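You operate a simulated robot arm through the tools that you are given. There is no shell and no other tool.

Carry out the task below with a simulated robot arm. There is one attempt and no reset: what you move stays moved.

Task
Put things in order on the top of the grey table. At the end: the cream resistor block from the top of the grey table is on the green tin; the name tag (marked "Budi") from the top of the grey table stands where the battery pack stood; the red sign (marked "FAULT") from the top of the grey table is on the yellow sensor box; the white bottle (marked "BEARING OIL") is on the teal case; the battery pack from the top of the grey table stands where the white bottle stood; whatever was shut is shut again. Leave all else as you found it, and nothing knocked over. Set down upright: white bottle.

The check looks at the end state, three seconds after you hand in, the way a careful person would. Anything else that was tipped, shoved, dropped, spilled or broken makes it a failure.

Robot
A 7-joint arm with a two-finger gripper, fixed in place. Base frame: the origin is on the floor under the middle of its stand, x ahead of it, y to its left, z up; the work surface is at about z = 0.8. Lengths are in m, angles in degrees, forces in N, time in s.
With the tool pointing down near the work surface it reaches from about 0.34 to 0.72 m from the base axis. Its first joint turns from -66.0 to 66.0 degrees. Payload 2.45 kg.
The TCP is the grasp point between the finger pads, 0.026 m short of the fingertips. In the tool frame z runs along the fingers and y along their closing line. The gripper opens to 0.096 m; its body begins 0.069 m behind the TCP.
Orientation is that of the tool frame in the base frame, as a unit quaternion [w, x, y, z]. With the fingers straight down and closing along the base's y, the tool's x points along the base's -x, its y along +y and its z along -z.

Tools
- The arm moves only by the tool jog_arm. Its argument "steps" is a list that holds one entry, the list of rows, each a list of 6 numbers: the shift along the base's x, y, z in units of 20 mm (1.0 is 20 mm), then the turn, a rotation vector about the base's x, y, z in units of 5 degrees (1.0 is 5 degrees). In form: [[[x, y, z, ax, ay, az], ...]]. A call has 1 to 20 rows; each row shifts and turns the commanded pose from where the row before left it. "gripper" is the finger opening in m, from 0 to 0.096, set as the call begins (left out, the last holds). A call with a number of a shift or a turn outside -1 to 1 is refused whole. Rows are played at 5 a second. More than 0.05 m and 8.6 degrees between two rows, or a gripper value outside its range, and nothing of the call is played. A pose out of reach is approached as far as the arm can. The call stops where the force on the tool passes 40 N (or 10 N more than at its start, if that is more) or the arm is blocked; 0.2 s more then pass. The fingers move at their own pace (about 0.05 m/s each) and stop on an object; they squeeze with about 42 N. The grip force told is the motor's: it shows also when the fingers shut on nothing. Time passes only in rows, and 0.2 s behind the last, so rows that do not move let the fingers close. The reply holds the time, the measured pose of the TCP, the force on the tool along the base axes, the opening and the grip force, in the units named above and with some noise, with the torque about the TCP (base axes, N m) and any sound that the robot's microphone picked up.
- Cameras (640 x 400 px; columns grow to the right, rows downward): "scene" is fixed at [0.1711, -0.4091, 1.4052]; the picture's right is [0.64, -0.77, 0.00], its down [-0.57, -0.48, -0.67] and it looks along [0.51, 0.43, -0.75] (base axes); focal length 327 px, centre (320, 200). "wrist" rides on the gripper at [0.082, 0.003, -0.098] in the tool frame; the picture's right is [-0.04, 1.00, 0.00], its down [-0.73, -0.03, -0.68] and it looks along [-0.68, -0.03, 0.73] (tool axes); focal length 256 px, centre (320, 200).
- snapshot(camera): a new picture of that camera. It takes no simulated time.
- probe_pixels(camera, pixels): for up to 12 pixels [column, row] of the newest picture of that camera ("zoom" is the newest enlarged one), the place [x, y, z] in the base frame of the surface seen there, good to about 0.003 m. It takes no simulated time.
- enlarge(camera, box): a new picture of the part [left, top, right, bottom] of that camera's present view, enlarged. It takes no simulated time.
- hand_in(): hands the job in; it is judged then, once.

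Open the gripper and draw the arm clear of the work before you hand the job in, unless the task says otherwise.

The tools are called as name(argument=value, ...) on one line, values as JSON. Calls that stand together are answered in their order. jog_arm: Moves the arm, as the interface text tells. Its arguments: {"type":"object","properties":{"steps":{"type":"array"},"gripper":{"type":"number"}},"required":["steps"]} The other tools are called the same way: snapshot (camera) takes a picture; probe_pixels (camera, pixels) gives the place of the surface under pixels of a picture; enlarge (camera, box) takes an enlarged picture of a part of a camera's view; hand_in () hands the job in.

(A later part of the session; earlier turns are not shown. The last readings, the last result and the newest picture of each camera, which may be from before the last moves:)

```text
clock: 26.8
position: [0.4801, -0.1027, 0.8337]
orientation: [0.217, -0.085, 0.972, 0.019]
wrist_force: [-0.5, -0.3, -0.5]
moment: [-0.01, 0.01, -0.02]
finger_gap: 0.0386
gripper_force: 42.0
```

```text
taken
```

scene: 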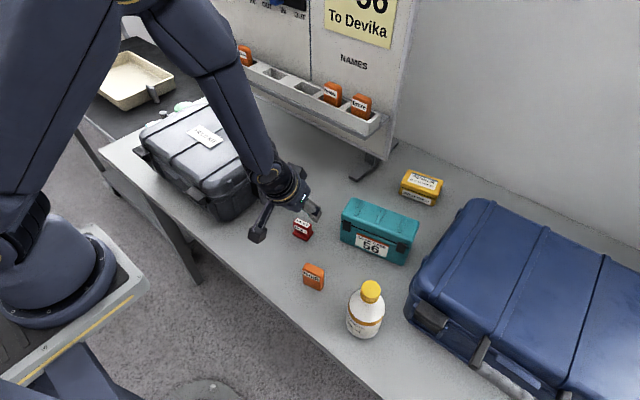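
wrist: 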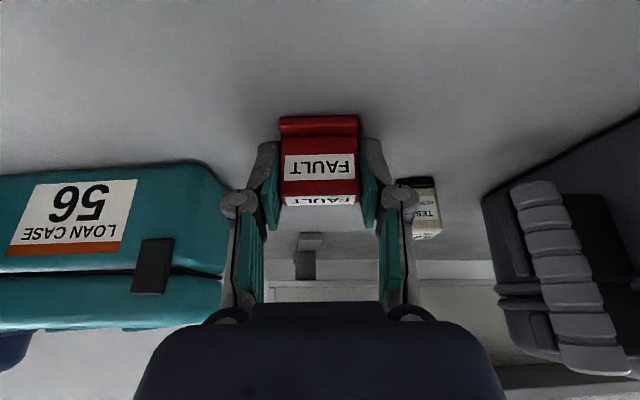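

Gripped at 0.0386 m with 42 N. Lifting, carrying over to above the yellow box centre (0.756,−0.237).

jog_arm(steps=[[[0, 0, 0.5, 0, 0, 0], [0, 0, 0.5, 0, 0, 0], [0, 0, 1, 0, 0, 0], [0, 0, 1, 0, 0, 0], [0, 0, 1, 0, 0, 0], [0, 0, 1, 0, 0, 0], [0, 0, 1, 0, 0, 0], [0, 0, 1, 0, 0, 0]]])

jog_arm(steps=[[[0.986, -0.479, 0, 0, 0, 0], [0.986, -0.479, 0, 0, 0, 0], [0.986, -0.479, 0, 0, 0, 0], [0.986, -0.479, 0, 0, 0, 0], [0.986, -0.479, 0, 0, 0, 0], [0.986, -0.479, 0, 0, 0, 0], [0.986, -0.479, 0, 0, 0, 0], [0.986, -0.479, 0, 0, 0, 0], [0.986, -0.479, 0, 0, 0, 0], [0.986, -0.479, 0, 0, 0, 0], [0.986, -0.479, 0, 0, 0, 0], [0.986, -0.479, 0, 0, 0, 0], [0.986, -0.479, 0, 0, 0, 0], [0.986, -0.479, 0, 0, 0, 0]]])

snapshot(camera="wrist")

enlarge(camera="scene", box=[340, 80, 500, 240])

```text
clock: 28.6
position: [0.4793, -0.1023, 0.973]
orientation: [0.217, -0.085, 0.972, 0.019]
wrist_force: [0.7, 0.4, -0.3]
moment: [0.01, -0.03, 0.0]
finger_gap: 0.0388
gripper_force: 42.2
```

```text
clock: 31.6
position: [0.7548, -0.2394, 0.9728]
orientation: [0.217, -0.085, 0.972, 0.019]
wrist_force: [1.1, -0.3, 0.1]
moment: [-0.03, -0.02, 0.03]
finger_gap: 0.0386
gripper_force: 41.6
```

```text
taken
```

wrist: 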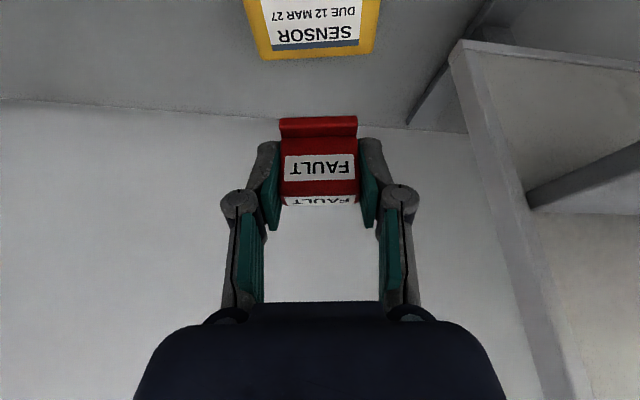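

```text
2.50 times, centred on (420, 160) of scene
```

zoom: 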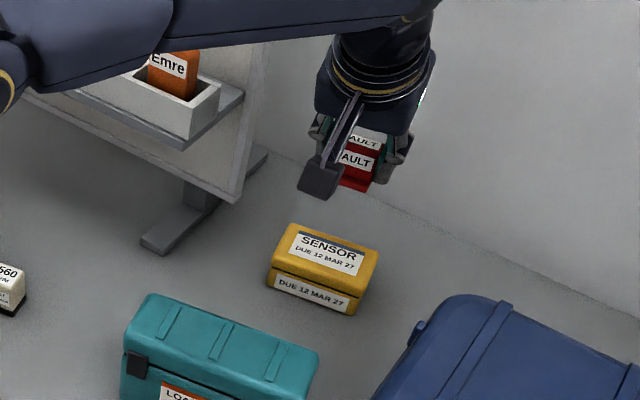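

The sign hangs straight and is lined up over the box (cols 280–357 vs box 245–380). Lowering to z≈0.886, just above contact.

jog_arm(steps=[[[0.05, 0.1, -1, 0, 0, 0], [0, 0, -1, 0, 0, 0], [0, 0, -1, 0, 0, 0], [0, 0, -0.7, 0, 0, 0], [0, 0, -0.6, 0, 0, 0]]])

snapshot(camera="wrist")

enlarge(camera="wrist", box=[230, 70, 410, 220])

enlarge(camera="scene", box=[380, 130, 480, 230])

```text
clock: 32.8
position: [0.7561, -0.2354, 0.8855]
orientation: [0.219, -0.085, 0.972, 0.019]
wrist_force: [-0.3, 0.8, 0.7]
moment: [0.0, 0.0, -0.03]
finger_gap: 0.0388
gripper_force: 42.0
```

```text
taken
```

wrist: 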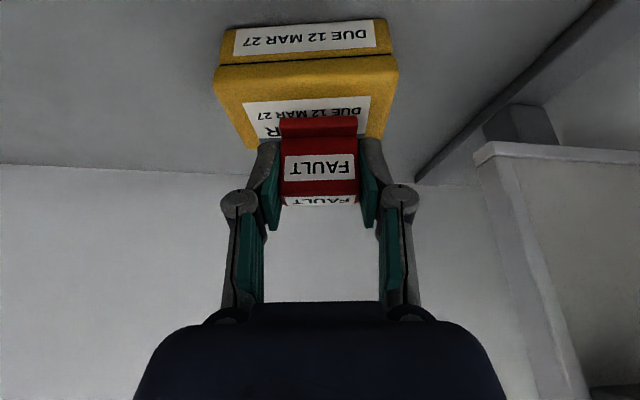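

```text
2.67 times, centred on (320, 145) of wrist
```

zoom: 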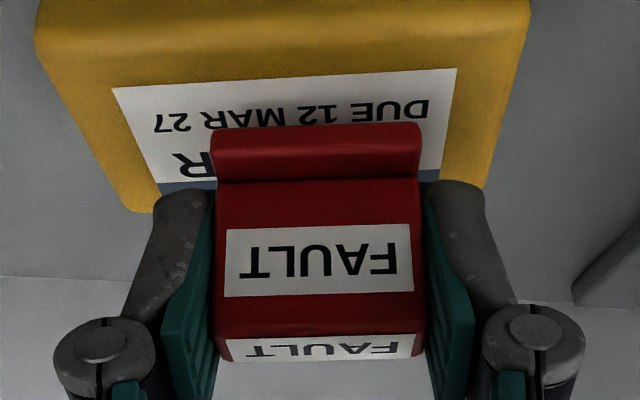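

```text
4.00 times, centred on (430, 180) of scene
```

zoom: 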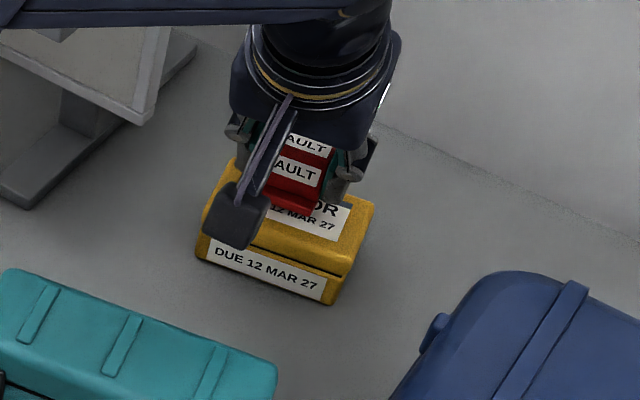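

Nearly in contact. I probe the sign flange's front edge and the box's top edges to check the centring before setting down.

probe_pixels(camera="wrist", pixels=[[318, 123], [284, 124], [354, 122], [306, 68], [306, 64], [306, 75], [222, 85], [394, 70], [375, 130], [250, 140], [318, 170], [318, 198]])

```text
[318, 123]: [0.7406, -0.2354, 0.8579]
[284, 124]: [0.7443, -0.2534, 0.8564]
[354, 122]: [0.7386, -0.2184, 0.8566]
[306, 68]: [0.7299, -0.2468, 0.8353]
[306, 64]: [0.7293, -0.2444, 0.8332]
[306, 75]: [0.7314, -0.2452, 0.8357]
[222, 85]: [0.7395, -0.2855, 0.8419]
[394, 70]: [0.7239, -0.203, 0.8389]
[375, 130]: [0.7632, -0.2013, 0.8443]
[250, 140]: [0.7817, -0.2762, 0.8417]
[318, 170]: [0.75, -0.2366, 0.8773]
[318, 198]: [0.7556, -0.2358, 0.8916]
```

The flange front is at x=0.7406 while the box front edge is ~0.729, so I shift 3 mm back in x and y, and lower in small steps while watching the force.

jog_arm(steps=[[[-0.15, -0.15, 0, 0, 0, 0], [0, 0, -0.12, 0, 0, 0], [0, 0, -0.1, 0, 0, 0], [0, 0, -0.05, 0, 0, 0]]])

jog_arm(steps=[[[0, 0, -0.05, 0, 0, 0], [0, 0, 0, 0, 0, 0]]])

jog_arm(steps=[[[0, 0, -0.05, 0, 0, 0], [0, 0, 0, 0, 0, 0]]])

```text
clock: 33.8
position: [0.753, -0.2393, 0.881]
orientation: [0.218, -0.085, 0.972, 0.019]
wrist_force: [0.2, 0.5, -0.1]
moment: [-0.03, 0.02, 0.01]
finger_gap: 0.0389
gripper_force: 41.6
```

```text
clock: 34.4
position: [0.7537, -0.2381, 0.8813]
orientation: [0.218, -0.085, 0.972, 0.019]
wrist_force: [-0.6, -0.3, -1.1]
moment: [0.04, -0.01, 0.0]
finger_gap: 0.0383
gripper_force: 42.3
```

```text
clock: 35.0
position: [0.7535, -0.2381, 0.8783]
orientation: [0.218, -0.085, 0.972, 0.019]
wrist_force: [0.1, 0.0, 0.6]
moment: [0.01, 0.03, 0.02]
finger_gap: 0.039
gripper_force: 41.8
```

No contact force yet at z≈0.878. Continuing down 1 mm at a time.

jog_arm(steps=[[[0, 0, -0.05, 0, 0, 0], [0, 0, 0, 0, 0, 0]]])

jog_arm(steps=[[[0, 0, -0.05, 0, 0, 0], [0, 0, 0, 0, 0, 0]]])

enlarge(camera="wrist", box=[230, 70, 410, 220])

```text
clock: 35.6
position: [0.7524, -0.2392, 0.878]
orientation: [0.218, -0.085, 0.972, 0.019]
wrist_force: [-0.3, 0.1, -0.7]
moment: [-0.01, -0.02, 0.01]
finger_gap: 0.0387
gripper_force: 41.8
```

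```text
clock: 36.2
position: [0.7527, -0.2386, 0.8786]
orientation: [0.218, -0.084, 0.972, 0.019]
wrist_force: [-0.2, 0.0, 0.5]
moment: [0.01, 0.04, 0.01]
finger_gap: 0.0391
gripper_force: 42.3
```

```text
2.67 times, centred on (320, 145) of wrist
```

zoom: 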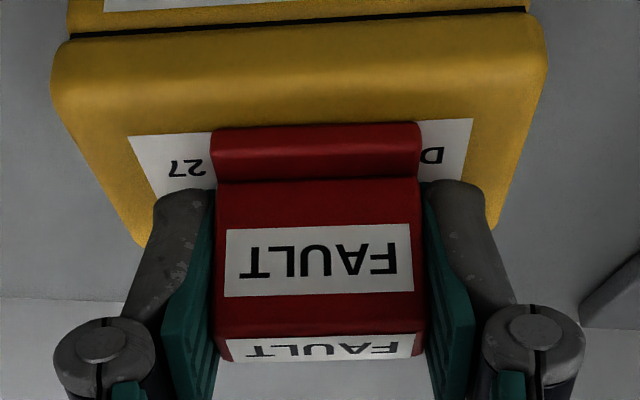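

Still no clear contact; the flange looks nearly on the box top. Two more 1 mm steps.

jog_arm(steps=[[[0, 0, -0.05, 0, 0, 0], [0, 0, 0, 0, 0, 0]]])

jog_arm(steps=[[[0, 0, -0.05, 0, 0, 0], [0, 0, 0, 0, 0, 0]]])

snapshot(camera="wrist")

probe_pixels(camera="wrist", pixels=[[318, 123], [318, 121], [284, 124], [354, 122], [365, 130], [270, 130], [310, 112], [280, 115], [360, 112], [318, 128]])

```text
clock: 36.8
position: [0.7545, -0.2395, 0.8772]
orientation: [0.218, -0.085, 0.972, 0.018]
wrist_force: [-0.6, -0.5, 3.9]
moment: [-0.01, 0.03, -0.03]
finger_gap: 0.0384
gripper_force: 41.9
```

```text
clock: 37.4
position: [0.7532, -0.2382, 0.8772]
orientation: [0.22, -0.084, 0.972, 0.019]
wrist_force: [-3.3, 0.8, 12.9]
moment: [0.12, 0.12, 0.0]
finger_gap: 0.0391
gripper_force: 42.2
```

```text
taken
```

wrist: 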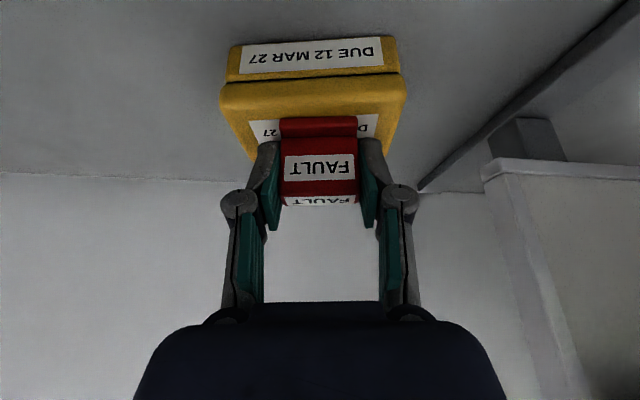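

```text
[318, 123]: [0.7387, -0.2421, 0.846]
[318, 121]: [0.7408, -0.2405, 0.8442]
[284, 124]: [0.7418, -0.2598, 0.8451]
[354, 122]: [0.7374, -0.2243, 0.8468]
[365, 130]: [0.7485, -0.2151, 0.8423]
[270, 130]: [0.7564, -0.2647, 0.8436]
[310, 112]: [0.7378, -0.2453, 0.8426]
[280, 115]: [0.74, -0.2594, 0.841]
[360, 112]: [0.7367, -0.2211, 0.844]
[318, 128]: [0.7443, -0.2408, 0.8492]
```

Contact: 12.9 N. I ease up ~1 mm and open the fingers to 0.056.

jog_arm(steps=[[[0, 0, 0.05, 0, 0, 0], [0, 0, 0, 0, 0, 0]]])

jog_arm(steps=[[[0, 0, 0, 0, 0, 0], [0, 0, 0, 0, 0, 0], [0, 0, 0, 0, 0, 0]]], gripper=0.056)

snapshot(camera="wrist")

```text
clock: 38.0
position: [0.7538, -0.2387, 0.8767]
orientation: [0.219, -0.084, 0.972, 0.018]
wrist_force: [1.5, -1.3, 11.3]
moment: [0.01, -0.03, 0.01]
finger_gap: 0.0387
gripper_force: 42.4
```

```text
clock: 38.8
position: [0.7546, -0.2398, 0.8777]
orientation: [0.217, -0.085, 0.972, 0.019]
wrist_force: [0.0, -0.5, -0.2]
moment: [-0.02, 0.01, 0.0]
finger_gap: 0.056
gripper_force: 0.0
```

```text
taken
```

wrist: 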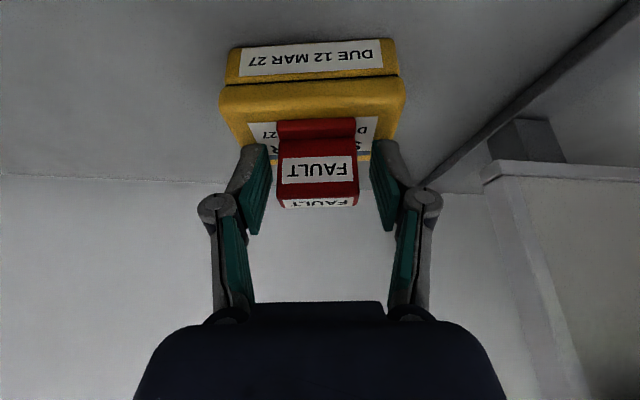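

The sign stands on the box, fingers clear of it. Raising straight up, then looking at the result.

jog_arm(steps=[[[0, 0, 0.5, 0, 0, 0], [0, 0, 1, 0, 0, 0], [0, 0, 1, 0, 0, 0], [0, 0, 1, 0, 0, 0], [0, 0, 1, 0, 0, 0], [0, 0, 1, 0, 0, 0]]])

enlarge(camera="scene", box=[380, 130, 480, 230])

snapshot(camera="scene")

```text
clock: 40.2
position: [0.7515, -0.2378, 0.9859]
orientation: [0.218, -0.085, 0.972, 0.019]
wrist_force: [0.0, 0.1, -0.7]
moment: [0.01, 0.0, -0.02]
finger_gap: 0.0563
gripper_force: 0.2
```

```text
4.00 times, centred on (430, 180) of scene
```

zoom: 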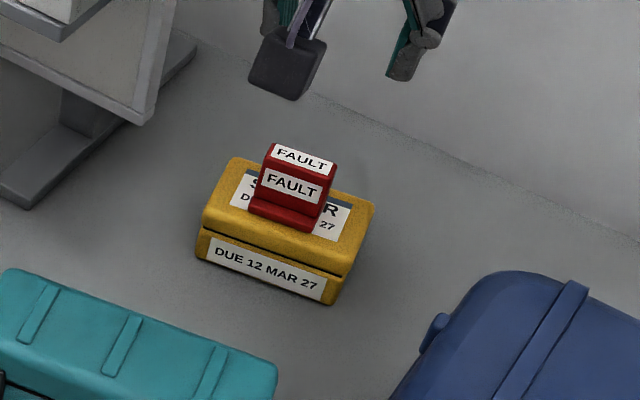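

```text
taken
```

scene: 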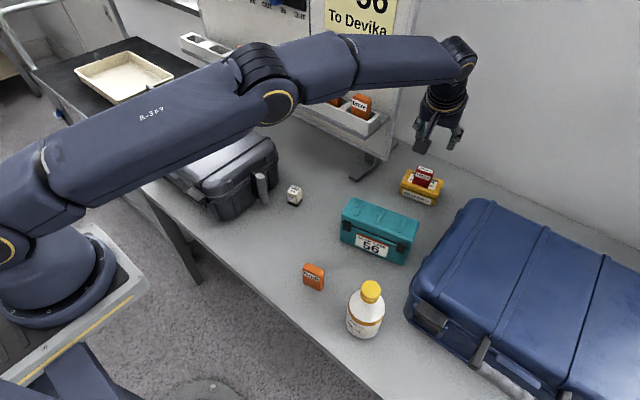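

The sign stands properly on the yellow box. Next the cream block; before choosing the grasp direction I need the field kit's near end face and handle, so I probe them in the scene picture.

probe_pixels(camera="scene", pixels=[[272, 150], [276, 160], [268, 145], [262, 178], [257, 180], [266, 195], [250, 165], [240, 175], [235, 205], [225, 200], [274, 175], [270, 140]])

enlarge(camera="scene", box=[200, 130, 320, 230])

```text
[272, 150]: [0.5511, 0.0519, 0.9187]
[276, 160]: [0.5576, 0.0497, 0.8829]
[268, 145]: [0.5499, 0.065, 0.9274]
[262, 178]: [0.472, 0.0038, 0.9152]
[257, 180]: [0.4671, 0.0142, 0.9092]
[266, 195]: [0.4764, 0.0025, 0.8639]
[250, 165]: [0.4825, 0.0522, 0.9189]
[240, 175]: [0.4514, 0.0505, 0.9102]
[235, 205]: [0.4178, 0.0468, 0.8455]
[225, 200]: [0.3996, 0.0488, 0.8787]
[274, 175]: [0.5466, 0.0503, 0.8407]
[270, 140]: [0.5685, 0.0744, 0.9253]
```

```text
4.00 times, centred on (260, 180) of scene
```

zoom: 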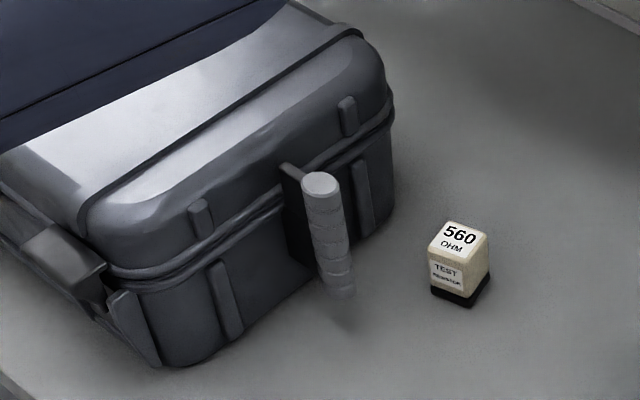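

Kit's near face is at y≈0.05 and its handle post at (0.472,0.008) up to z 0.915, so for the block I'll close along x with the tool turned to yaw 101° and tilted 15° toward +y (body leans away from the kit). First I back off and reorient at a safe height.

jog_arm(steps=[[[-1, 0, 0.6, -0.174, 0.985, 0], [-1, 0, 0.6, -0.174, 0.985, 0], [-1, 0, 0.6, 0, 0, 0], [-1, 0, 0.6, 0, 0, 0], [-1, 0, 0.6, 0, 0, 0], [-0.4, 0.5, 0, 0, 0, 1], [-0.4, 0.5, 0, 0, 0, 1], [-0.4, 0.5, 0, 0, 0, 1], [-0.4, 0.5, 0, 0, 0, 1], [-0.4, 0.5, 0, 0, 0, 1], [-0.4, 0.5, 0, 0, 0, 1], [-0.4, 0.5, 0, 0, 0, 1], [-0.4, 0.5, 0, 0, 0, 1], [-0.4, 0.5, 0, 0, 0, 1]]], gripper=0.05)

jog_arm(steps=[[[-0.3, 0.5, 0, 0, 0, 1], [-0.3, 0.5, 0, 0, 0, 1], [-0.3, 0.5, 0, 0, 0, 1], [-0.3, 0.5, 0, 0, 0, 1], [-0.3, 0.5, 0, 0, 0, 1], [-0.3, 0.5, 0, 0, 0, 1], [-0.3, 0.5, 0, 0, 0, 1], [0, 0.5, 0, 0, 0, 1], [0, 0, 0, 0, 0, 1]]])

snapshot(camera="wrist")

snapshot(camera="scene")

```text
clock: 43.2
position: [0.5819, -0.1478, 1.0464]
orientation: [0.118, -0.459, 0.879, 0.062]
wrist_force: [0.3, -0.7, 0.3]
moment: [0.0, 0.0, 0.01]
finger_gap: 0.0501
gripper_force: 0.1
```

```text
clock: 45.2
position: [0.5391, -0.0677, 1.046]
orientation: [-0.086, 0.76, -0.636, -0.102]
wrist_force: [0.6, -0.1, -0.1]
moment: [-0.05, 0.0, 0.0]
finger_gap: 0.0498
gripper_force: 0.0
```

```text
taken
```

wrist: 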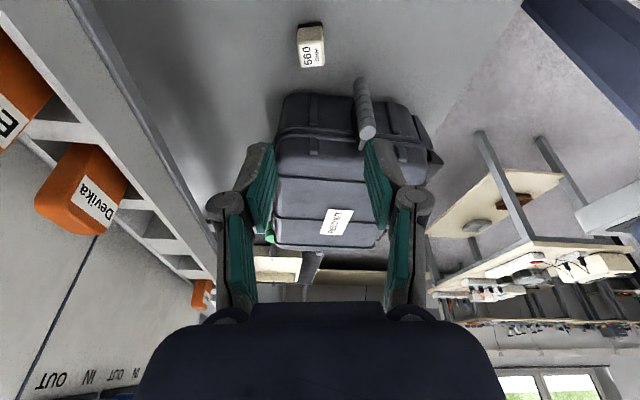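

```text
taken
```

scene: 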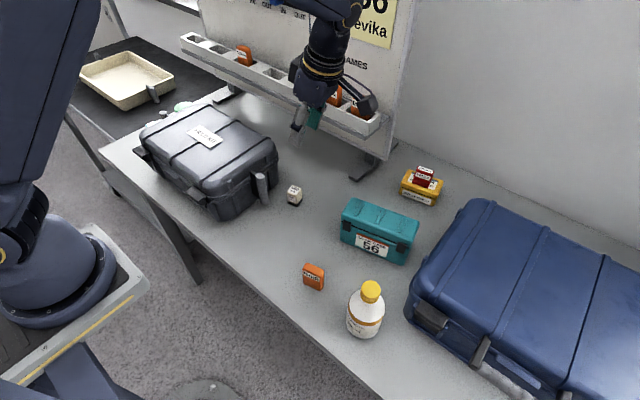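

Orientation reached (yaw 100°, tilt 15°). Moving above the block at (0.5386,−0.0217) and lowering to z≈0.90 for a closer look.

jog_arm(steps=[[[0, 0.58, -0.5, 0, 0, 0], [0, 0.58, -0.8, 0, 0, 0], [0, 0.57, -1, 0, 0, 0], [0, 0.57, -1, 0, 0, 0], [0, 0, -1, 0, 0, 0], [0, 0, -1, 0, 0, 0], [0, 0, -1, 0, 0, 0], [0, 0, -1, 0, 0, 0]]])

snapshot(camera="wrist")

enlarge(camera="wrist", box=[230, 40, 410, 200])

enlarge(camera="scene", box=[230, 110, 390, 250])

```text
clock: 47.0
position: [0.5386, -0.0209, 0.9002]
orientation: [-0.086, 0.759, -0.637, -0.102]
wrist_force: [0.1, -0.1, -0.3]
moment: [-0.03, -0.03, -0.02]
finger_gap: 0.0503
gripper_force: 0.0
```

```text
taken
```

wrist: 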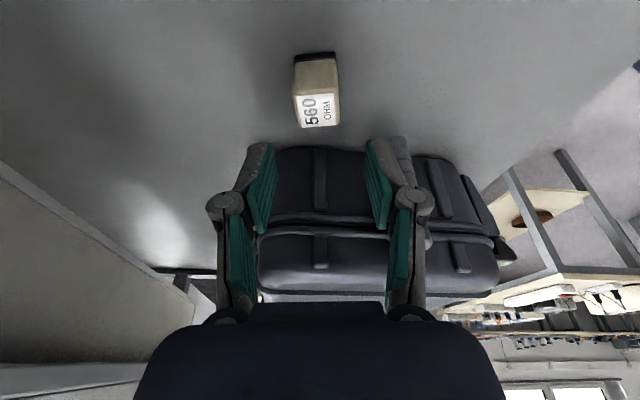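

```text
2.50 times, centred on (320, 120) of wrist
```

zoom: 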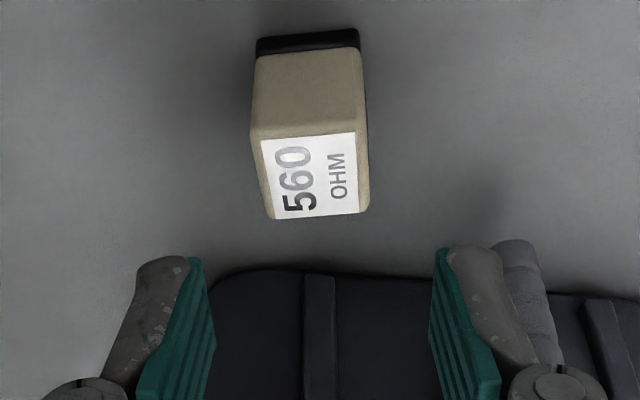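

```text
2.86 times, centred on (310, 180) of scene
```

zoom: 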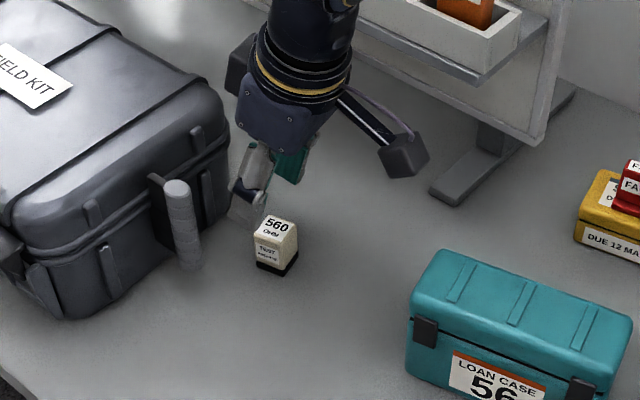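

The block sits slightly rotated relative to the tool. Probing its top corners for exact yaw and centre.

probe_pixels(camera="zoom", pixels=[[256, 138], [353, 133], [364, 208], [274, 214], [312, 175], [258, 55], [357, 48], [256, 45], [305, 40], [305, 90], [265, 100], [352, 95]])

```text
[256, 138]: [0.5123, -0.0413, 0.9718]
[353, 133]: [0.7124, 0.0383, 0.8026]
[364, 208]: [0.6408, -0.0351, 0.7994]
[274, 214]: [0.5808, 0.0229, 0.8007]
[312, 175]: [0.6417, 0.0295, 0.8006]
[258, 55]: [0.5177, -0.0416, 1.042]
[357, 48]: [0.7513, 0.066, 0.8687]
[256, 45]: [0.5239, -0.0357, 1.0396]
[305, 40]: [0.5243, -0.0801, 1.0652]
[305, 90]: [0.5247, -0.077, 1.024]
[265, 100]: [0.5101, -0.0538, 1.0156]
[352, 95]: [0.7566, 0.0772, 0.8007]
```

That probed the scene enlargement, the newest one. I enlarge the wrist view again and probe it.

enlarge(camera="wrist", box=[270, 30, 360, 150])

probe_pixels(camera="wrist", pixels=[[297, 95], [333, 92], [337, 125], [301, 127], [317, 112], [295, 62], [335, 58], [295, 76], [335, 74], [315, 75]])

```text
3.33 times, centred on (315, 90) of wrist
```

zoom: 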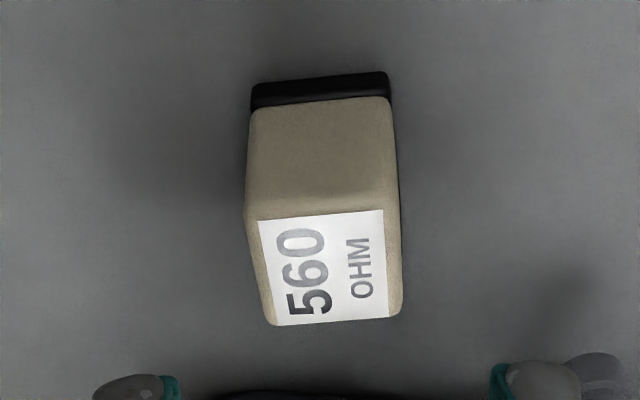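

```text
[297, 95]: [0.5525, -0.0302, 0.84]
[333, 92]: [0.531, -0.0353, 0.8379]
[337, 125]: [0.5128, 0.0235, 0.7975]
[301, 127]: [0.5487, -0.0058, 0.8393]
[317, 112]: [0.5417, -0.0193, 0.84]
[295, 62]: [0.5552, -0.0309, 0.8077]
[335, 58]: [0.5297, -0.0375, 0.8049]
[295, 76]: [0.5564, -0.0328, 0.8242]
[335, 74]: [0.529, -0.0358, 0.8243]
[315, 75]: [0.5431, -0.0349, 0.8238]
```

Block yaw ≈ 11.5°, centre ≈ (0.540,−0.0215). I turn the tool +1.5°, and descend to z≈0.833 around the block, then close.

jog_arm(steps=[[[0.07, 0, -0.6, 0, 0, 0.3], [0, 0, -0.7, 0, 0, 0], [0, 0, -0.7, 0, 0, 0], [0, 0, -0.7, 0, 0, 0], [0, 0, -0.65, 0, 0, 0]]])

snapshot(camera="wrist")

enlarge(camera="scene", box=[230, 110, 390, 250])

```text
clock: 48.2
position: [0.5407, -0.0216, 0.8322]
orientation: [-0.084, 0.767, -0.627, -0.102]
wrist_force: [1.1, 0.0, -1.0]
moment: [0.01, -0.01, 0.0]
finger_gap: 0.0503
gripper_force: 0.0
```

```text
taken
```

wrist: 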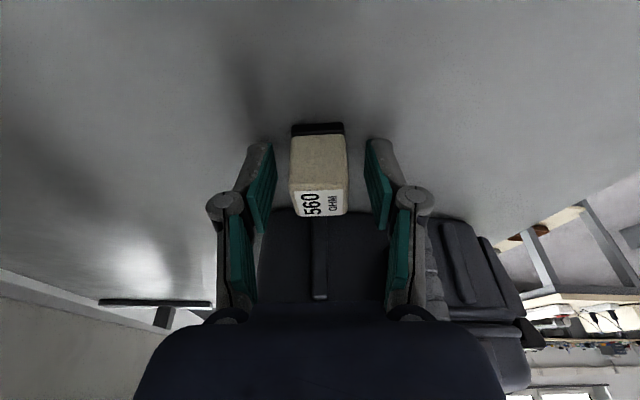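

```text
2.86 times, centred on (310, 180) of scene
```

zoom: 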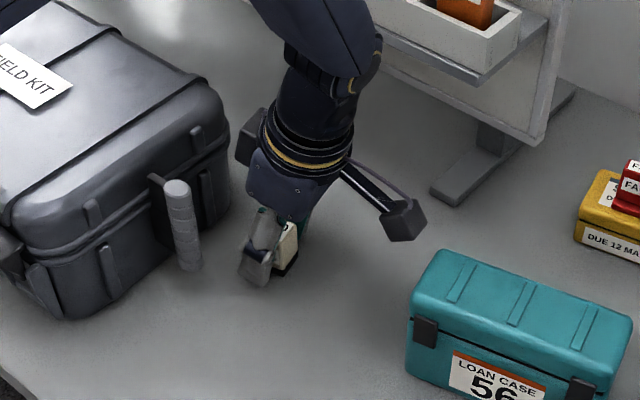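

The block sits between the pads with no contact force. Closing; I also probe the dark box on the gripper's far side to know its clearance to the kit.

jog_arm(steps=[[[0, 0, 0, 0, 0, 0], [0, 0, 0, 0, 0, 0], [0, 0, 0, 0, 0, 0], [0, 0, 0, 0, 0, 0], [0, 0, 0, 0, 0, 0]]], gripper=0.005)

probe_pixels(camera="zoom", pixels=[[245, 140], [240, 160], [252, 115], [262, 110], [235, 150], [258, 140], [405, 220], [395, 240], [425, 230], [280, 180], [250, 185], [330, 160]])

snapshot(camera="wrist")

```text
clock: 49.4
position: [0.5409, -0.0212, 0.8329]
orientation: [-0.084, 0.767, -0.627, -0.102]
wrist_force: [0.8, -0.1, 0.5]
moment: [0.01, 0.04, -0.05]
finger_gap: 0.027
gripper_force: 42.5
```

```text
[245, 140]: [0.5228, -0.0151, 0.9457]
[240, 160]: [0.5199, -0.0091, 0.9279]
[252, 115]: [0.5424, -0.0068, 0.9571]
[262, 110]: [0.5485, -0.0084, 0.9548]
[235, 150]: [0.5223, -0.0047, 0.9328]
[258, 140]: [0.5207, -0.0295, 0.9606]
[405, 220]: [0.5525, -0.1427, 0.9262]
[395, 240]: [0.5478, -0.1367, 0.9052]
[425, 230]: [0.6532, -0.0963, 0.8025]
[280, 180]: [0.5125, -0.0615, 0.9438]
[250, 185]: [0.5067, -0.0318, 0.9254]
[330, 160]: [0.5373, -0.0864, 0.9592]
```

```text
taken
```

wrist: 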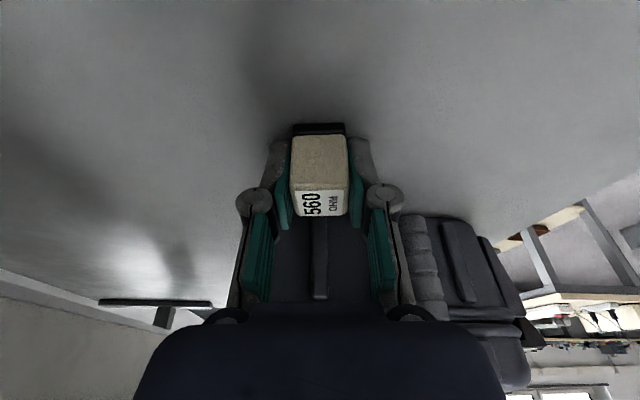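

Gripped at 0.027 m. Lifting straight up to z≈1.02 so the block clears the kit top (0.927).

jog_arm(steps=[[[0, 0, 0.5, 0, 0, 0], [0, 0, 0.8, 0, 0, 0], [0, 0, 1, 0, 0, 0], [0, 0, 1, 0, 0, 0], [0, 0, 1, 0, 0, 0], [0, 0, 1, 0, 0, 0], [0, 0, 1, 0, 0, 0], [0, 0, 1, 0, 0, 0], [0, 0, 1, 0, 0, 0], [0, 0, 1, 0, 0, 0]]])

snapshot(camera="wrist")

snapshot(camera="scene")

probe_pixels(camera="scene", pixels=[[250, 75], [340, 120], [375, 130], [200, 48], [185, 40], [232, 90], [245, 55], [225, 60]])

```text
clock: 51.6
position: [0.5413, -0.0204, 1.0205]
orientation: [-0.083, 0.767, -0.628, -0.104]
wrist_force: [0.2, -0.5, -0.2]
moment: [0.04, 0.03, 0.0]
finger_gap: 0.0267
gripper_force: 42.0
```

```text
taken
```

wrist: 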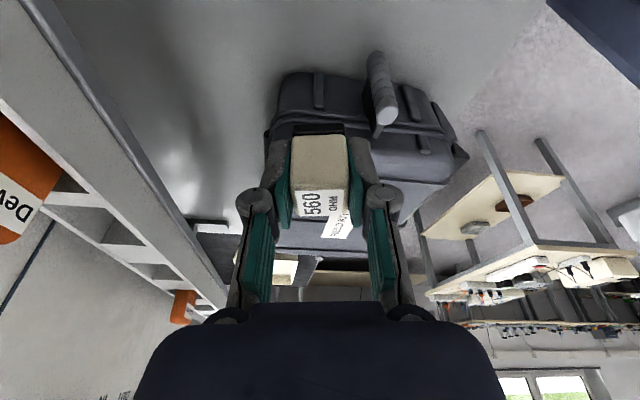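

```text
taken
```

scene: 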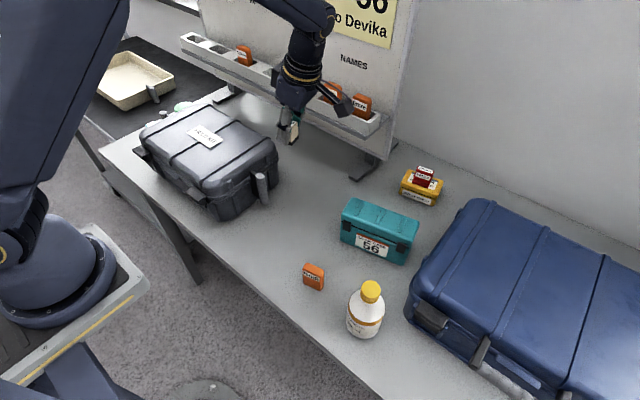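

```text
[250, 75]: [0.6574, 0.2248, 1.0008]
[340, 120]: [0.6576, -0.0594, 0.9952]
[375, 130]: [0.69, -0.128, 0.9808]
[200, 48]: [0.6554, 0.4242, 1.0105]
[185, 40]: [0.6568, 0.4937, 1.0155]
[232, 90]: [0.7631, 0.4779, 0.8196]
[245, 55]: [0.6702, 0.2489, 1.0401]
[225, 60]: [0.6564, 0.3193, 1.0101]
```

Rack front edge is at x≈0.656, z≈1.0, so I stay at x<0.58. Carrying the block over the kit toward the tin while turning the tool from yaw 101° to 20°.

jog_arm(steps=[[[0, 1, 0, 0, 0, -0.8], [0, 1, 0, 0, 0, -0.8], [0, 1, 0, 0, 0, -0.8], [0, 1, 0, 0, 0, -0.8], [0, 1, 0, 0, 0, -0.8], [0, 1, 0, 0, 0, -0.8], [0, 1, 0, 0, 0, -0.8], [0, 1, 0, 0, 0, -0.8], [0, 1, 0, 0, 0, -0.8], [0, 1, 0, 0, 0, -0.8], [0, 1, 0, 0, 0, -0.8], [0, 1, 0, 0, 0, -0.8], [0, 1, 0, 0, 0, -0.8], [0, 1, 0, 0, 0, -0.8], [0, 1, 0, 0, 0, -0.8], [0, 1, 0, 0, 0, -0.8], [0, 1, 0, 0, 0, -0.8], [0, 1, 0, 0, 0, -0.8], [0, 1, 0, 0, 0, -0.8], [0, 1, 0, 0, 0, -0.8]]])

snapshot(camera="wrist")

snapshot(camera="scene")

```text
clock: 55.8
position: [0.5405, 0.3777, 1.0191]
orientation: [0.131, -0.183, 0.974, 0.024]
wrist_force: [0.6, 0.3, -0.7]
moment: [0.01, -0.01, 0.02]
finger_gap: 0.0271
gripper_force: 41.9
```

```text
taken
```

wrist: 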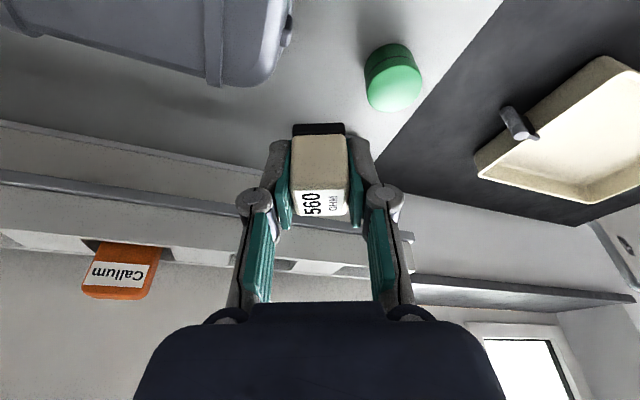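

```text
taken
```

scene: 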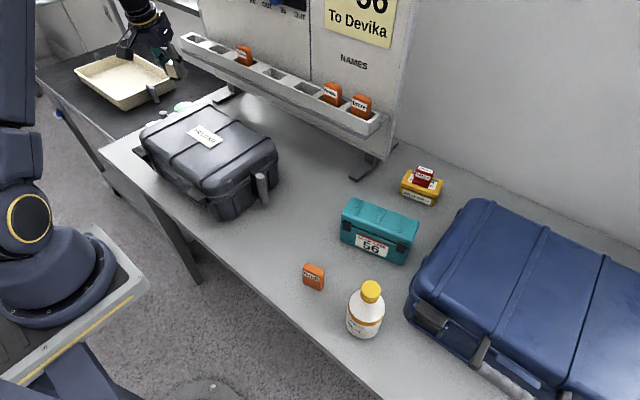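

Orientation now yaw 21°, tilt 15°; the tin is at wrist (393,80). Moving over it and checking.

jog_arm(steps=[[[0.365, 0.98, 0, 0, 0, 0], [0.365, 0.98, 0, 0, 0, 0], [0.365, 0.98, 0, 0, 0, 0], [0.365, 0.98, 0, 0, 0, 0], [0.365, 0.98, 0, 0, 0, 0]]])

snapshot(camera="wrist")

probe_pixels(camera="wrist", pixels=[[310, 20], [300, 30], [330, 30], [320, 40], [310, 35]])

```text
clock: 57.0
position: [0.575, 0.4754, 1.018]
orientation: [0.129, -0.185, 0.974, 0.024]
wrist_force: [0.2, 0.1, -1.4]
moment: [0.0, 0.02, 0.02]
finger_gap: 0.0266
gripper_force: 41.7
```

```text
taken
```

wrist: 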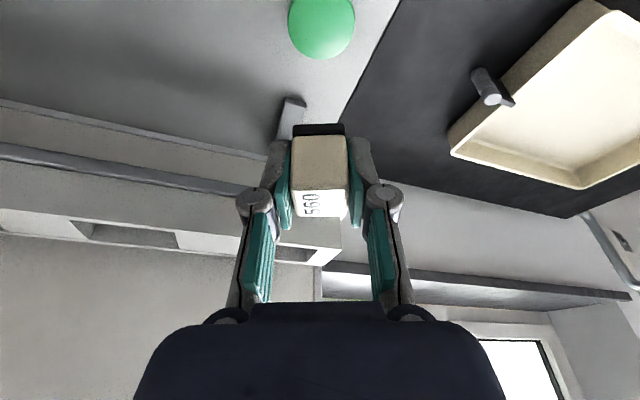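

```text
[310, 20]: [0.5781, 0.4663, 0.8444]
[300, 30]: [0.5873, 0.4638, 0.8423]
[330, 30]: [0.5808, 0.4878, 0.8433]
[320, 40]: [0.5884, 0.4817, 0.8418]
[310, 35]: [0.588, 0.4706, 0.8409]
```

The tin (cols 288–355) is centred under the block (cols 290–348). Lowering to z≈0.893.

jog_arm(steps=[[[0.05, 0, -1, 0, 0, 0], [0, 0, -1, 0, 0, 0], [0, 0, -1, 0, 0, 0], [0, 0, -1, 0, 0, 0], [0, 0, -1, 0, 0, 0], [0, 0, -0.7, 0, 0, 0], [0, 0, -0.5, 0, 0, 0]]])

snapshot(camera="wrist")

enlarge(camera="wrist", box=[240, 60, 400, 220])

probe_pixels(camera="wrist", pixels=[[320, 110], [320, 117], [290, 105], [350, 105], [297, 130], [342, 130], [320, 130], [285, 125], [355, 125], [320, 90], [320, 80]])

```text
clock: 58.6
position: [0.5794, 0.4756, 0.8952]
orientation: [0.131, -0.185, 0.974, 0.025]
wrist_force: [0.2, 0.0, -1.3]
moment: [0.0, -0.01, 0.0]
finger_gap: 0.0269
gripper_force: 42.7
```

```text
taken
```

wrist: 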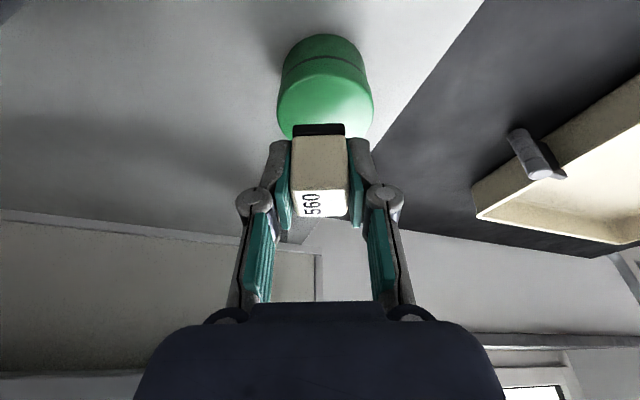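

```text
2.50 times, centred on (320, 140) of wrist
```

zoom: 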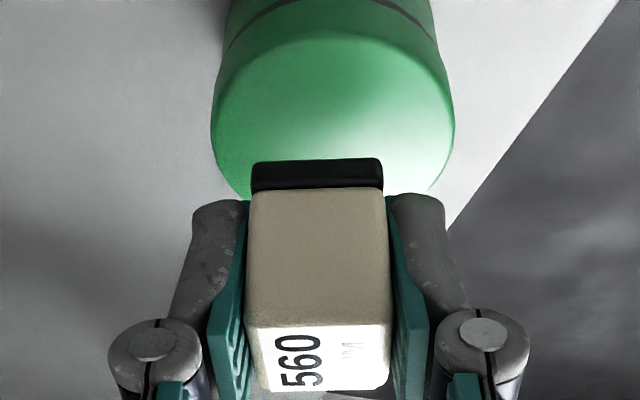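

```text
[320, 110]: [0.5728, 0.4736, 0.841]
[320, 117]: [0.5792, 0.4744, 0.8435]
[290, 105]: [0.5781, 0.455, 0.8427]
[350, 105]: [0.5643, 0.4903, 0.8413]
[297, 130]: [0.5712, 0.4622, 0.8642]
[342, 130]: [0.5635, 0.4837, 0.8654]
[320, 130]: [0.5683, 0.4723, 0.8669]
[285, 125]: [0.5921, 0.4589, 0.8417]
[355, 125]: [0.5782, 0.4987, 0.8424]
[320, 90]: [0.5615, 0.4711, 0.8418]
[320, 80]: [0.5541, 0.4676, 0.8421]
```

Block centre ≈ (0.579,0.4765) is within 2 mm of the tin centre (0.5776,0.477). Lowering 14 mm, then in 1 mm steps until contact.

jog_arm(steps=[[[-0.05, 0, -0.3, 0, 0, 0], [0, 0, -0.2, 0, 0, 0], [0, 0, -0.15, 0, 0, 0], [0, 0, 0, 0, 0, 0]]])

jog_arm(steps=[[[0, 0, -0.05, 0, 0, 0], [0, 0, 0, 0, 0, 0]]])

jog_arm(steps=[[[0, 0, -0.05, 0, 0, 0], [0, 0, 0, 0, 0, 0]]])

jog_arm(steps=[[[0, 0, -0.05, 0, 0, 0], [0, 0, 0, 0, 0, 0]]])

```text
clock: 59.6
position: [0.5768, 0.4762, 0.8815]
orientation: [0.131, -0.185, 0.974, 0.025]
wrist_force: [0.0, 0.5, -1.3]
moment: [-0.01, 0.0, 0.01]
finger_gap: 0.0271
gripper_force: 42.0
```

```text
clock: 60.2
position: [0.576, 0.4764, 0.8809]
orientation: [0.131, -0.185, 0.974, 0.025]
wrist_force: [0.2, -1.6, -1.1]
moment: [0.0, 0.03, -0.03]
finger_gap: 0.0267
gripper_force: 42.3
```

```text
clock: 60.8
position: [0.5768, 0.477, 0.8794]
orientation: [0.131, -0.184, 0.974, 0.024]
wrist_force: [-0.4, -0.1, -0.8]
moment: [-0.01, -0.02, 0.0]
finger_gap: 0.0267
gripper_force: 42.0
```

```text
clock: 61.4
position: [0.5781, 0.4756, 0.8787]
orientation: [0.131, -0.185, 0.974, 0.025]
wrist_force: [0.9, 1.3, -1.2]
moment: [-0.02, -0.05, -0.03]
finger_gap: 0.027
gripper_force: 41.2
```

Still no contact at z≈0.879. Continuing in 1 mm steps.

jog_arm(steps=[[[0, 0, -0.05, 0, 0, 0], [0, 0, 0, 0, 0, 0]]])

jog_arm(steps=[[[0, 0, -0.05, 0, 0, 0], [0, 0, 0, 0, 0, 0]]])

enlarge(camera="wrist", box=[240, 60, 400, 220])

```text
clock: 62.0
position: [0.5778, 0.4769, 0.8783]
orientation: [0.131, -0.185, 0.974, 0.024]
wrist_force: [-0.5, 0.0, -0.7]
moment: [0.0, -0.01, -0.04]
finger_gap: 0.0267
gripper_force: 42.2
```

```text
clock: 62.6
position: [0.5769, 0.4743, 0.8766]
orientation: [0.131, -0.185, 0.974, 0.024]
wrist_force: [0.1, -0.6, -0.7]
moment: [0.01, 0.07, 0.02]
finger_gap: 0.027
gripper_force: 41.6
```

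```text
2.50 times, centred on (320, 140) of wrist
```

zoom: 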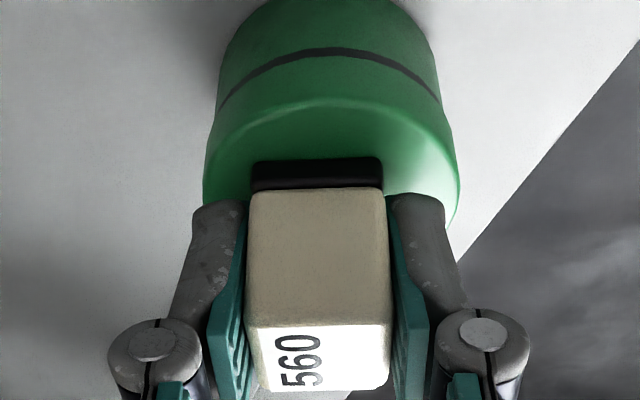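

Almost touching. Continuing with 1 mm steps, watching the vertical force.

jog_arm(steps=[[[0, 0, -0.05, 0, 0, 0], [0, 0, 0, 0, 0, 0]]])

jog_arm(steps=[[[0, 0, -0.04, 0, 0, 0], [0, 0, 0, 0, 0, 0]]])

```text
clock: 63.2
position: [0.5768, 0.4746, 0.878]
orientation: [0.131, -0.185, 0.974, 0.025]
wrist_force: [-1.6, 0.1, 2.8]
moment: [-0.03, 0.02, -0.02]
finger_gap: 0.0266
gripper_force: 41.9
```

```text
clock: 63.8
position: [0.5762, 0.4763, 0.8774]
orientation: [0.132, -0.186, 0.973, 0.025]
wrist_force: [-2.1, -0.2, 9.6]
moment: [0.0, 0.02, 0.02]
finger_gap: 0.027
gripper_force: 41.7
```

Contact at 9.6 N. Easing up slightly and opening to 0.05.

jog_arm(steps=[[[0, 0, 0.04, 0, 0, 0], [0, 0, 0, 0, 0, 0]]])

jog_arm(steps=[[[0, 0, 0, 0, 0, 0], [0, 0, 0, 0, 0, 0], [0, 0, 0, 0, 0, 0]]], gripper=0.05)

snapshot(camera="wrist")

```text
clock: 64.4
position: [0.5778, 0.476, 0.8784]
orientation: [0.131, -0.185, 0.974, 0.025]
wrist_force: [1.2, 2.1, 6.6]
moment: [0.1, -0.09, -0.01]
finger_gap: 0.0266
gripper_force: 42.3
```

```text
clock: 65.2
position: [0.5761, 0.477, 0.8767]
orientation: [0.13, -0.185, 0.974, 0.024]
wrist_force: [0.1, 0.0, 0.3]
moment: [-0.01, -0.04, 0.02]
finger_gap: 0.05
gripper_force: 0.0
```

```text
taken
```

wrist: 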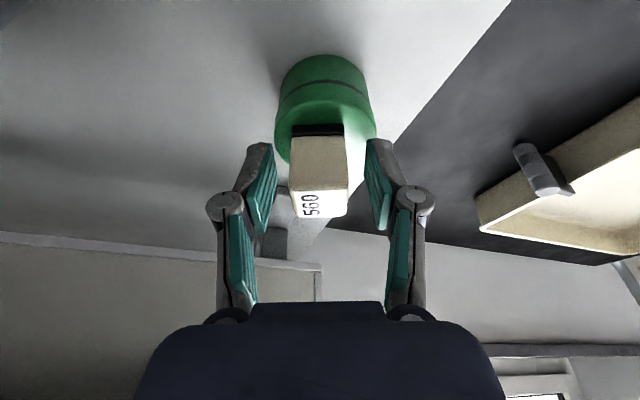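

The block stands on the tin and the fingers are clear. Raising straight up and checking.

jog_arm(steps=[[[0, 0, 0.5, 0, 0, 0], [0, 0, 1, 0, 0, 0], [0, 0, 1, 0, 0, 0], [0, 0, 1, 0, 0, 0], [0, 0, 1, 0, 0, 0], [0, 0, 1, 0, 0, 0], [0, 0, 1, 0, 0, 0], [0, 0, 1, 0, 0, 0]]])

snapshot(camera="wrist")

snapshot(camera="scene")

```text
clock: 67.0
position: [0.5759, 0.4723, 1.025]
orientation: [0.129, -0.185, 0.974, 0.024]
wrist_force: [0.6, 0.3, 1.1]
moment: [-0.01, 0.01, 0.01]
finger_gap: 0.05
gripper_force: 0.1
out of reach, approached as far as the arm can: row 8
```

```text
taken
```

wrist: 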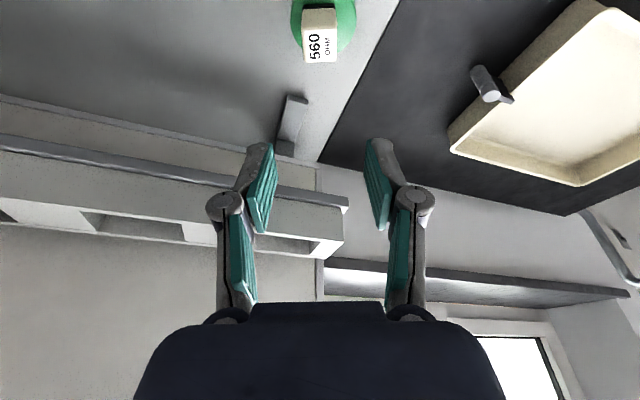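

```text
taken
```

scene: 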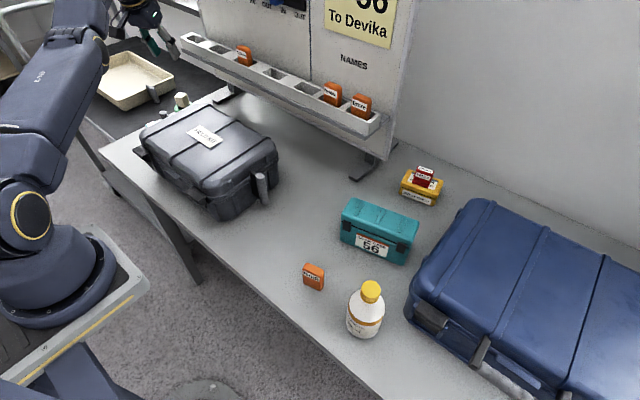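

Block rests on the tin. Now the bottle: I level the tool, turn to yaw −38° and travel toward it at safe height.

jog_arm(steps=[[[-0.5, -1, 0, -0.358, 0.934, 0], [-0.5, -1, 0, -0.358, 0.934, 0], [-0.5, -1, 0, -0.358, 0.934, 0], [-0.5, -1, 0, 0, 0, -1], [-0.5, -1, 0, 0, 0, -1], [-0.5, -1, 0, 0, 0, -1], [-0.5, -1, 0, 0, 0, -1], [-0.5, -1, 0, 0, 0, -1], [-0.4, -1, 0, 0, 0, -1], [-0.4, -1, 0, 0, 0, -1], [-0.4, -1, 0, 0, 0, -1], [-0.4, -1, 0, 0, 0, -1], [-0.4, -1, 0, 0, 0, -1], [-0.4, -1, 0, 0, 0, -1], [-0.4, -1, 0, 0, 0, -0.8], [-0.4, -1, 0, 0, 0, 0], [-0.4, -1, 0, 0, 0, 0], [-0.4, -1, 0, 0, 0, 0], [-0.4, -1, 0, 0, 0, 0], [-0.4, -1, 0, 0, 0, 0]]], gripper=0.09)

jog_arm(steps=[[[0, -1, 0, 0, 0, 0], [0, -1, 0, 0, 0, 0], [0, -1, 0, 0, 0, 0], [0, -1, 0, 0, 0, 0], [0, -1, 0, 0, 0, 0], [0, -1, 0, 0, 0, 0], [0, -1, 0, 0, 0, 0], [0, -1, 0, 0, 0, 0], [0, -1, 0, 0, 0, 0], [0, -1, 0, 0, 0, 0], [0, -1, 0, 0, 0, 0], [0, -1, 0, 0, 0, 0], [0, -1, 0, 0, 0, 0], [0, -1, 0, 0, 0, 0], [0, -1, 0, 0, 0, 0]]])

snapshot(camera="wrist")

snapshot(camera="scene")

```text
clock: 71.2
position: [0.6479, 0.249, 1.1017]
orientation: [0.003, 0.322, 0.947, 0.0]
wrist_force: [0.0, 0.3, 0.0]
moment: [-0.01, 0.03, -0.05]
finger_gap: 0.0902
gripper_force: 0.1
out of reach, approached as far as the arm can: row 1, 3, 4, 5, 6, 7, 8, 9, 10, 11, 12, 13, 14, 15, 16, 17, 18, 19, 20
```

```text
clock: 72.8
position: [0.6784, 0.1338, 1.1098]
orientation: [-0.008, 0.317, 0.948, -0.003]
wrist_force: [-14.6, -0.1, -2.3]
moment: [-0.19, -0.5, 0.37]
finger_gap: 0.0836
gripper_force: 0.1
out of reach, approached as far as the arm can: row 1, 2, 3, 4, 5, 6, 7
stopped in row 7: the force on the tool passed its limit at 45 N (the readings are from after the stop); the commanded pose is now the measured one
```

```text
taken
```

wrist: 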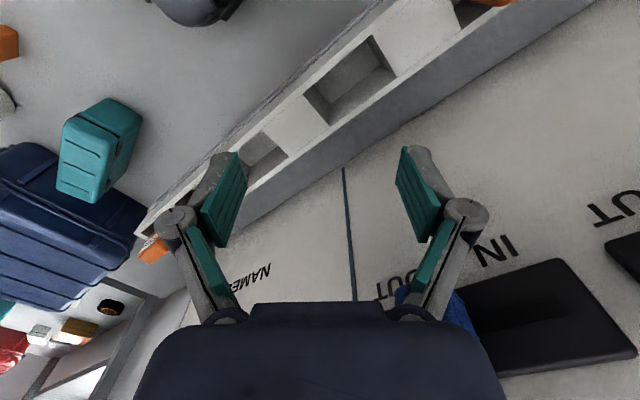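

```text
taken
```

scene: 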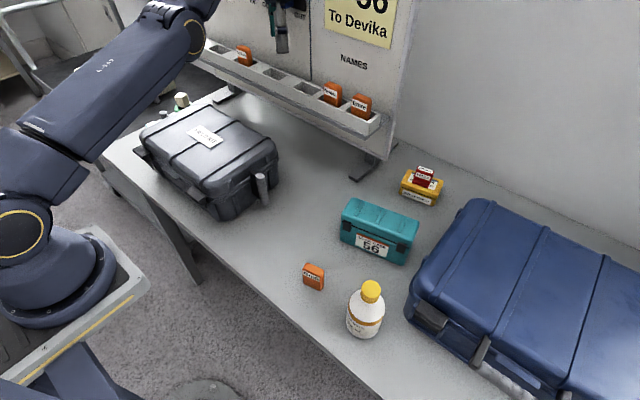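

The leveling went out of reach and the arm wandered to (0.678,0.134,1.11), touching the board. I back off gently in −x and check that it follows.

jog_arm(steps=[[[-0.25, 0, 0, 0, 0, 0], [-0.25, 0, 0, 0, 0, 0]]])

snapshot(camera="wrist")

enlarge(camera="scene", box=[160, 0, 400, 150])

```text
clock: 73.4
position: [0.6795, 0.1335, 1.1117]
orientation: [-0.007, 0.317, 0.948, -0.003]
wrist_force: [-22.4, 0.0, -7.9]
moment: [0.02, -0.64, 0.79]
finger_gap: 0.0836
gripper_force: 0.2
out of reach, approached as far as the arm can: row 1, 2
```

```text
taken
```

wrist: 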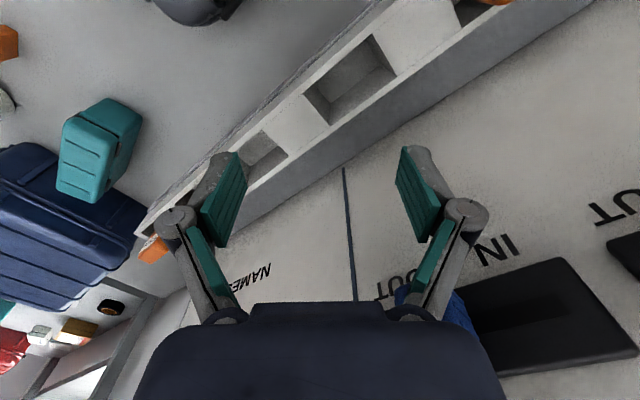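

```text
2.67 times, centred on (280, 75) of scene
```

zoom: 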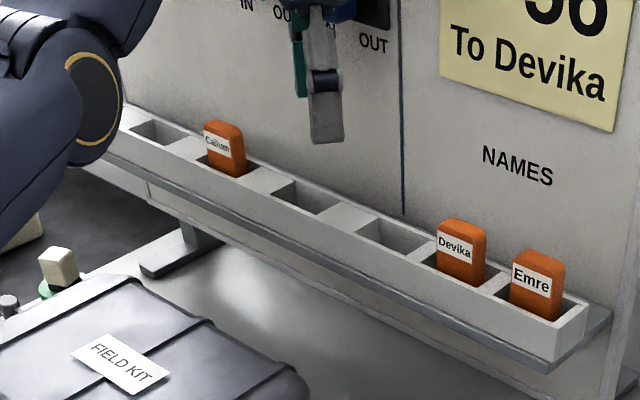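

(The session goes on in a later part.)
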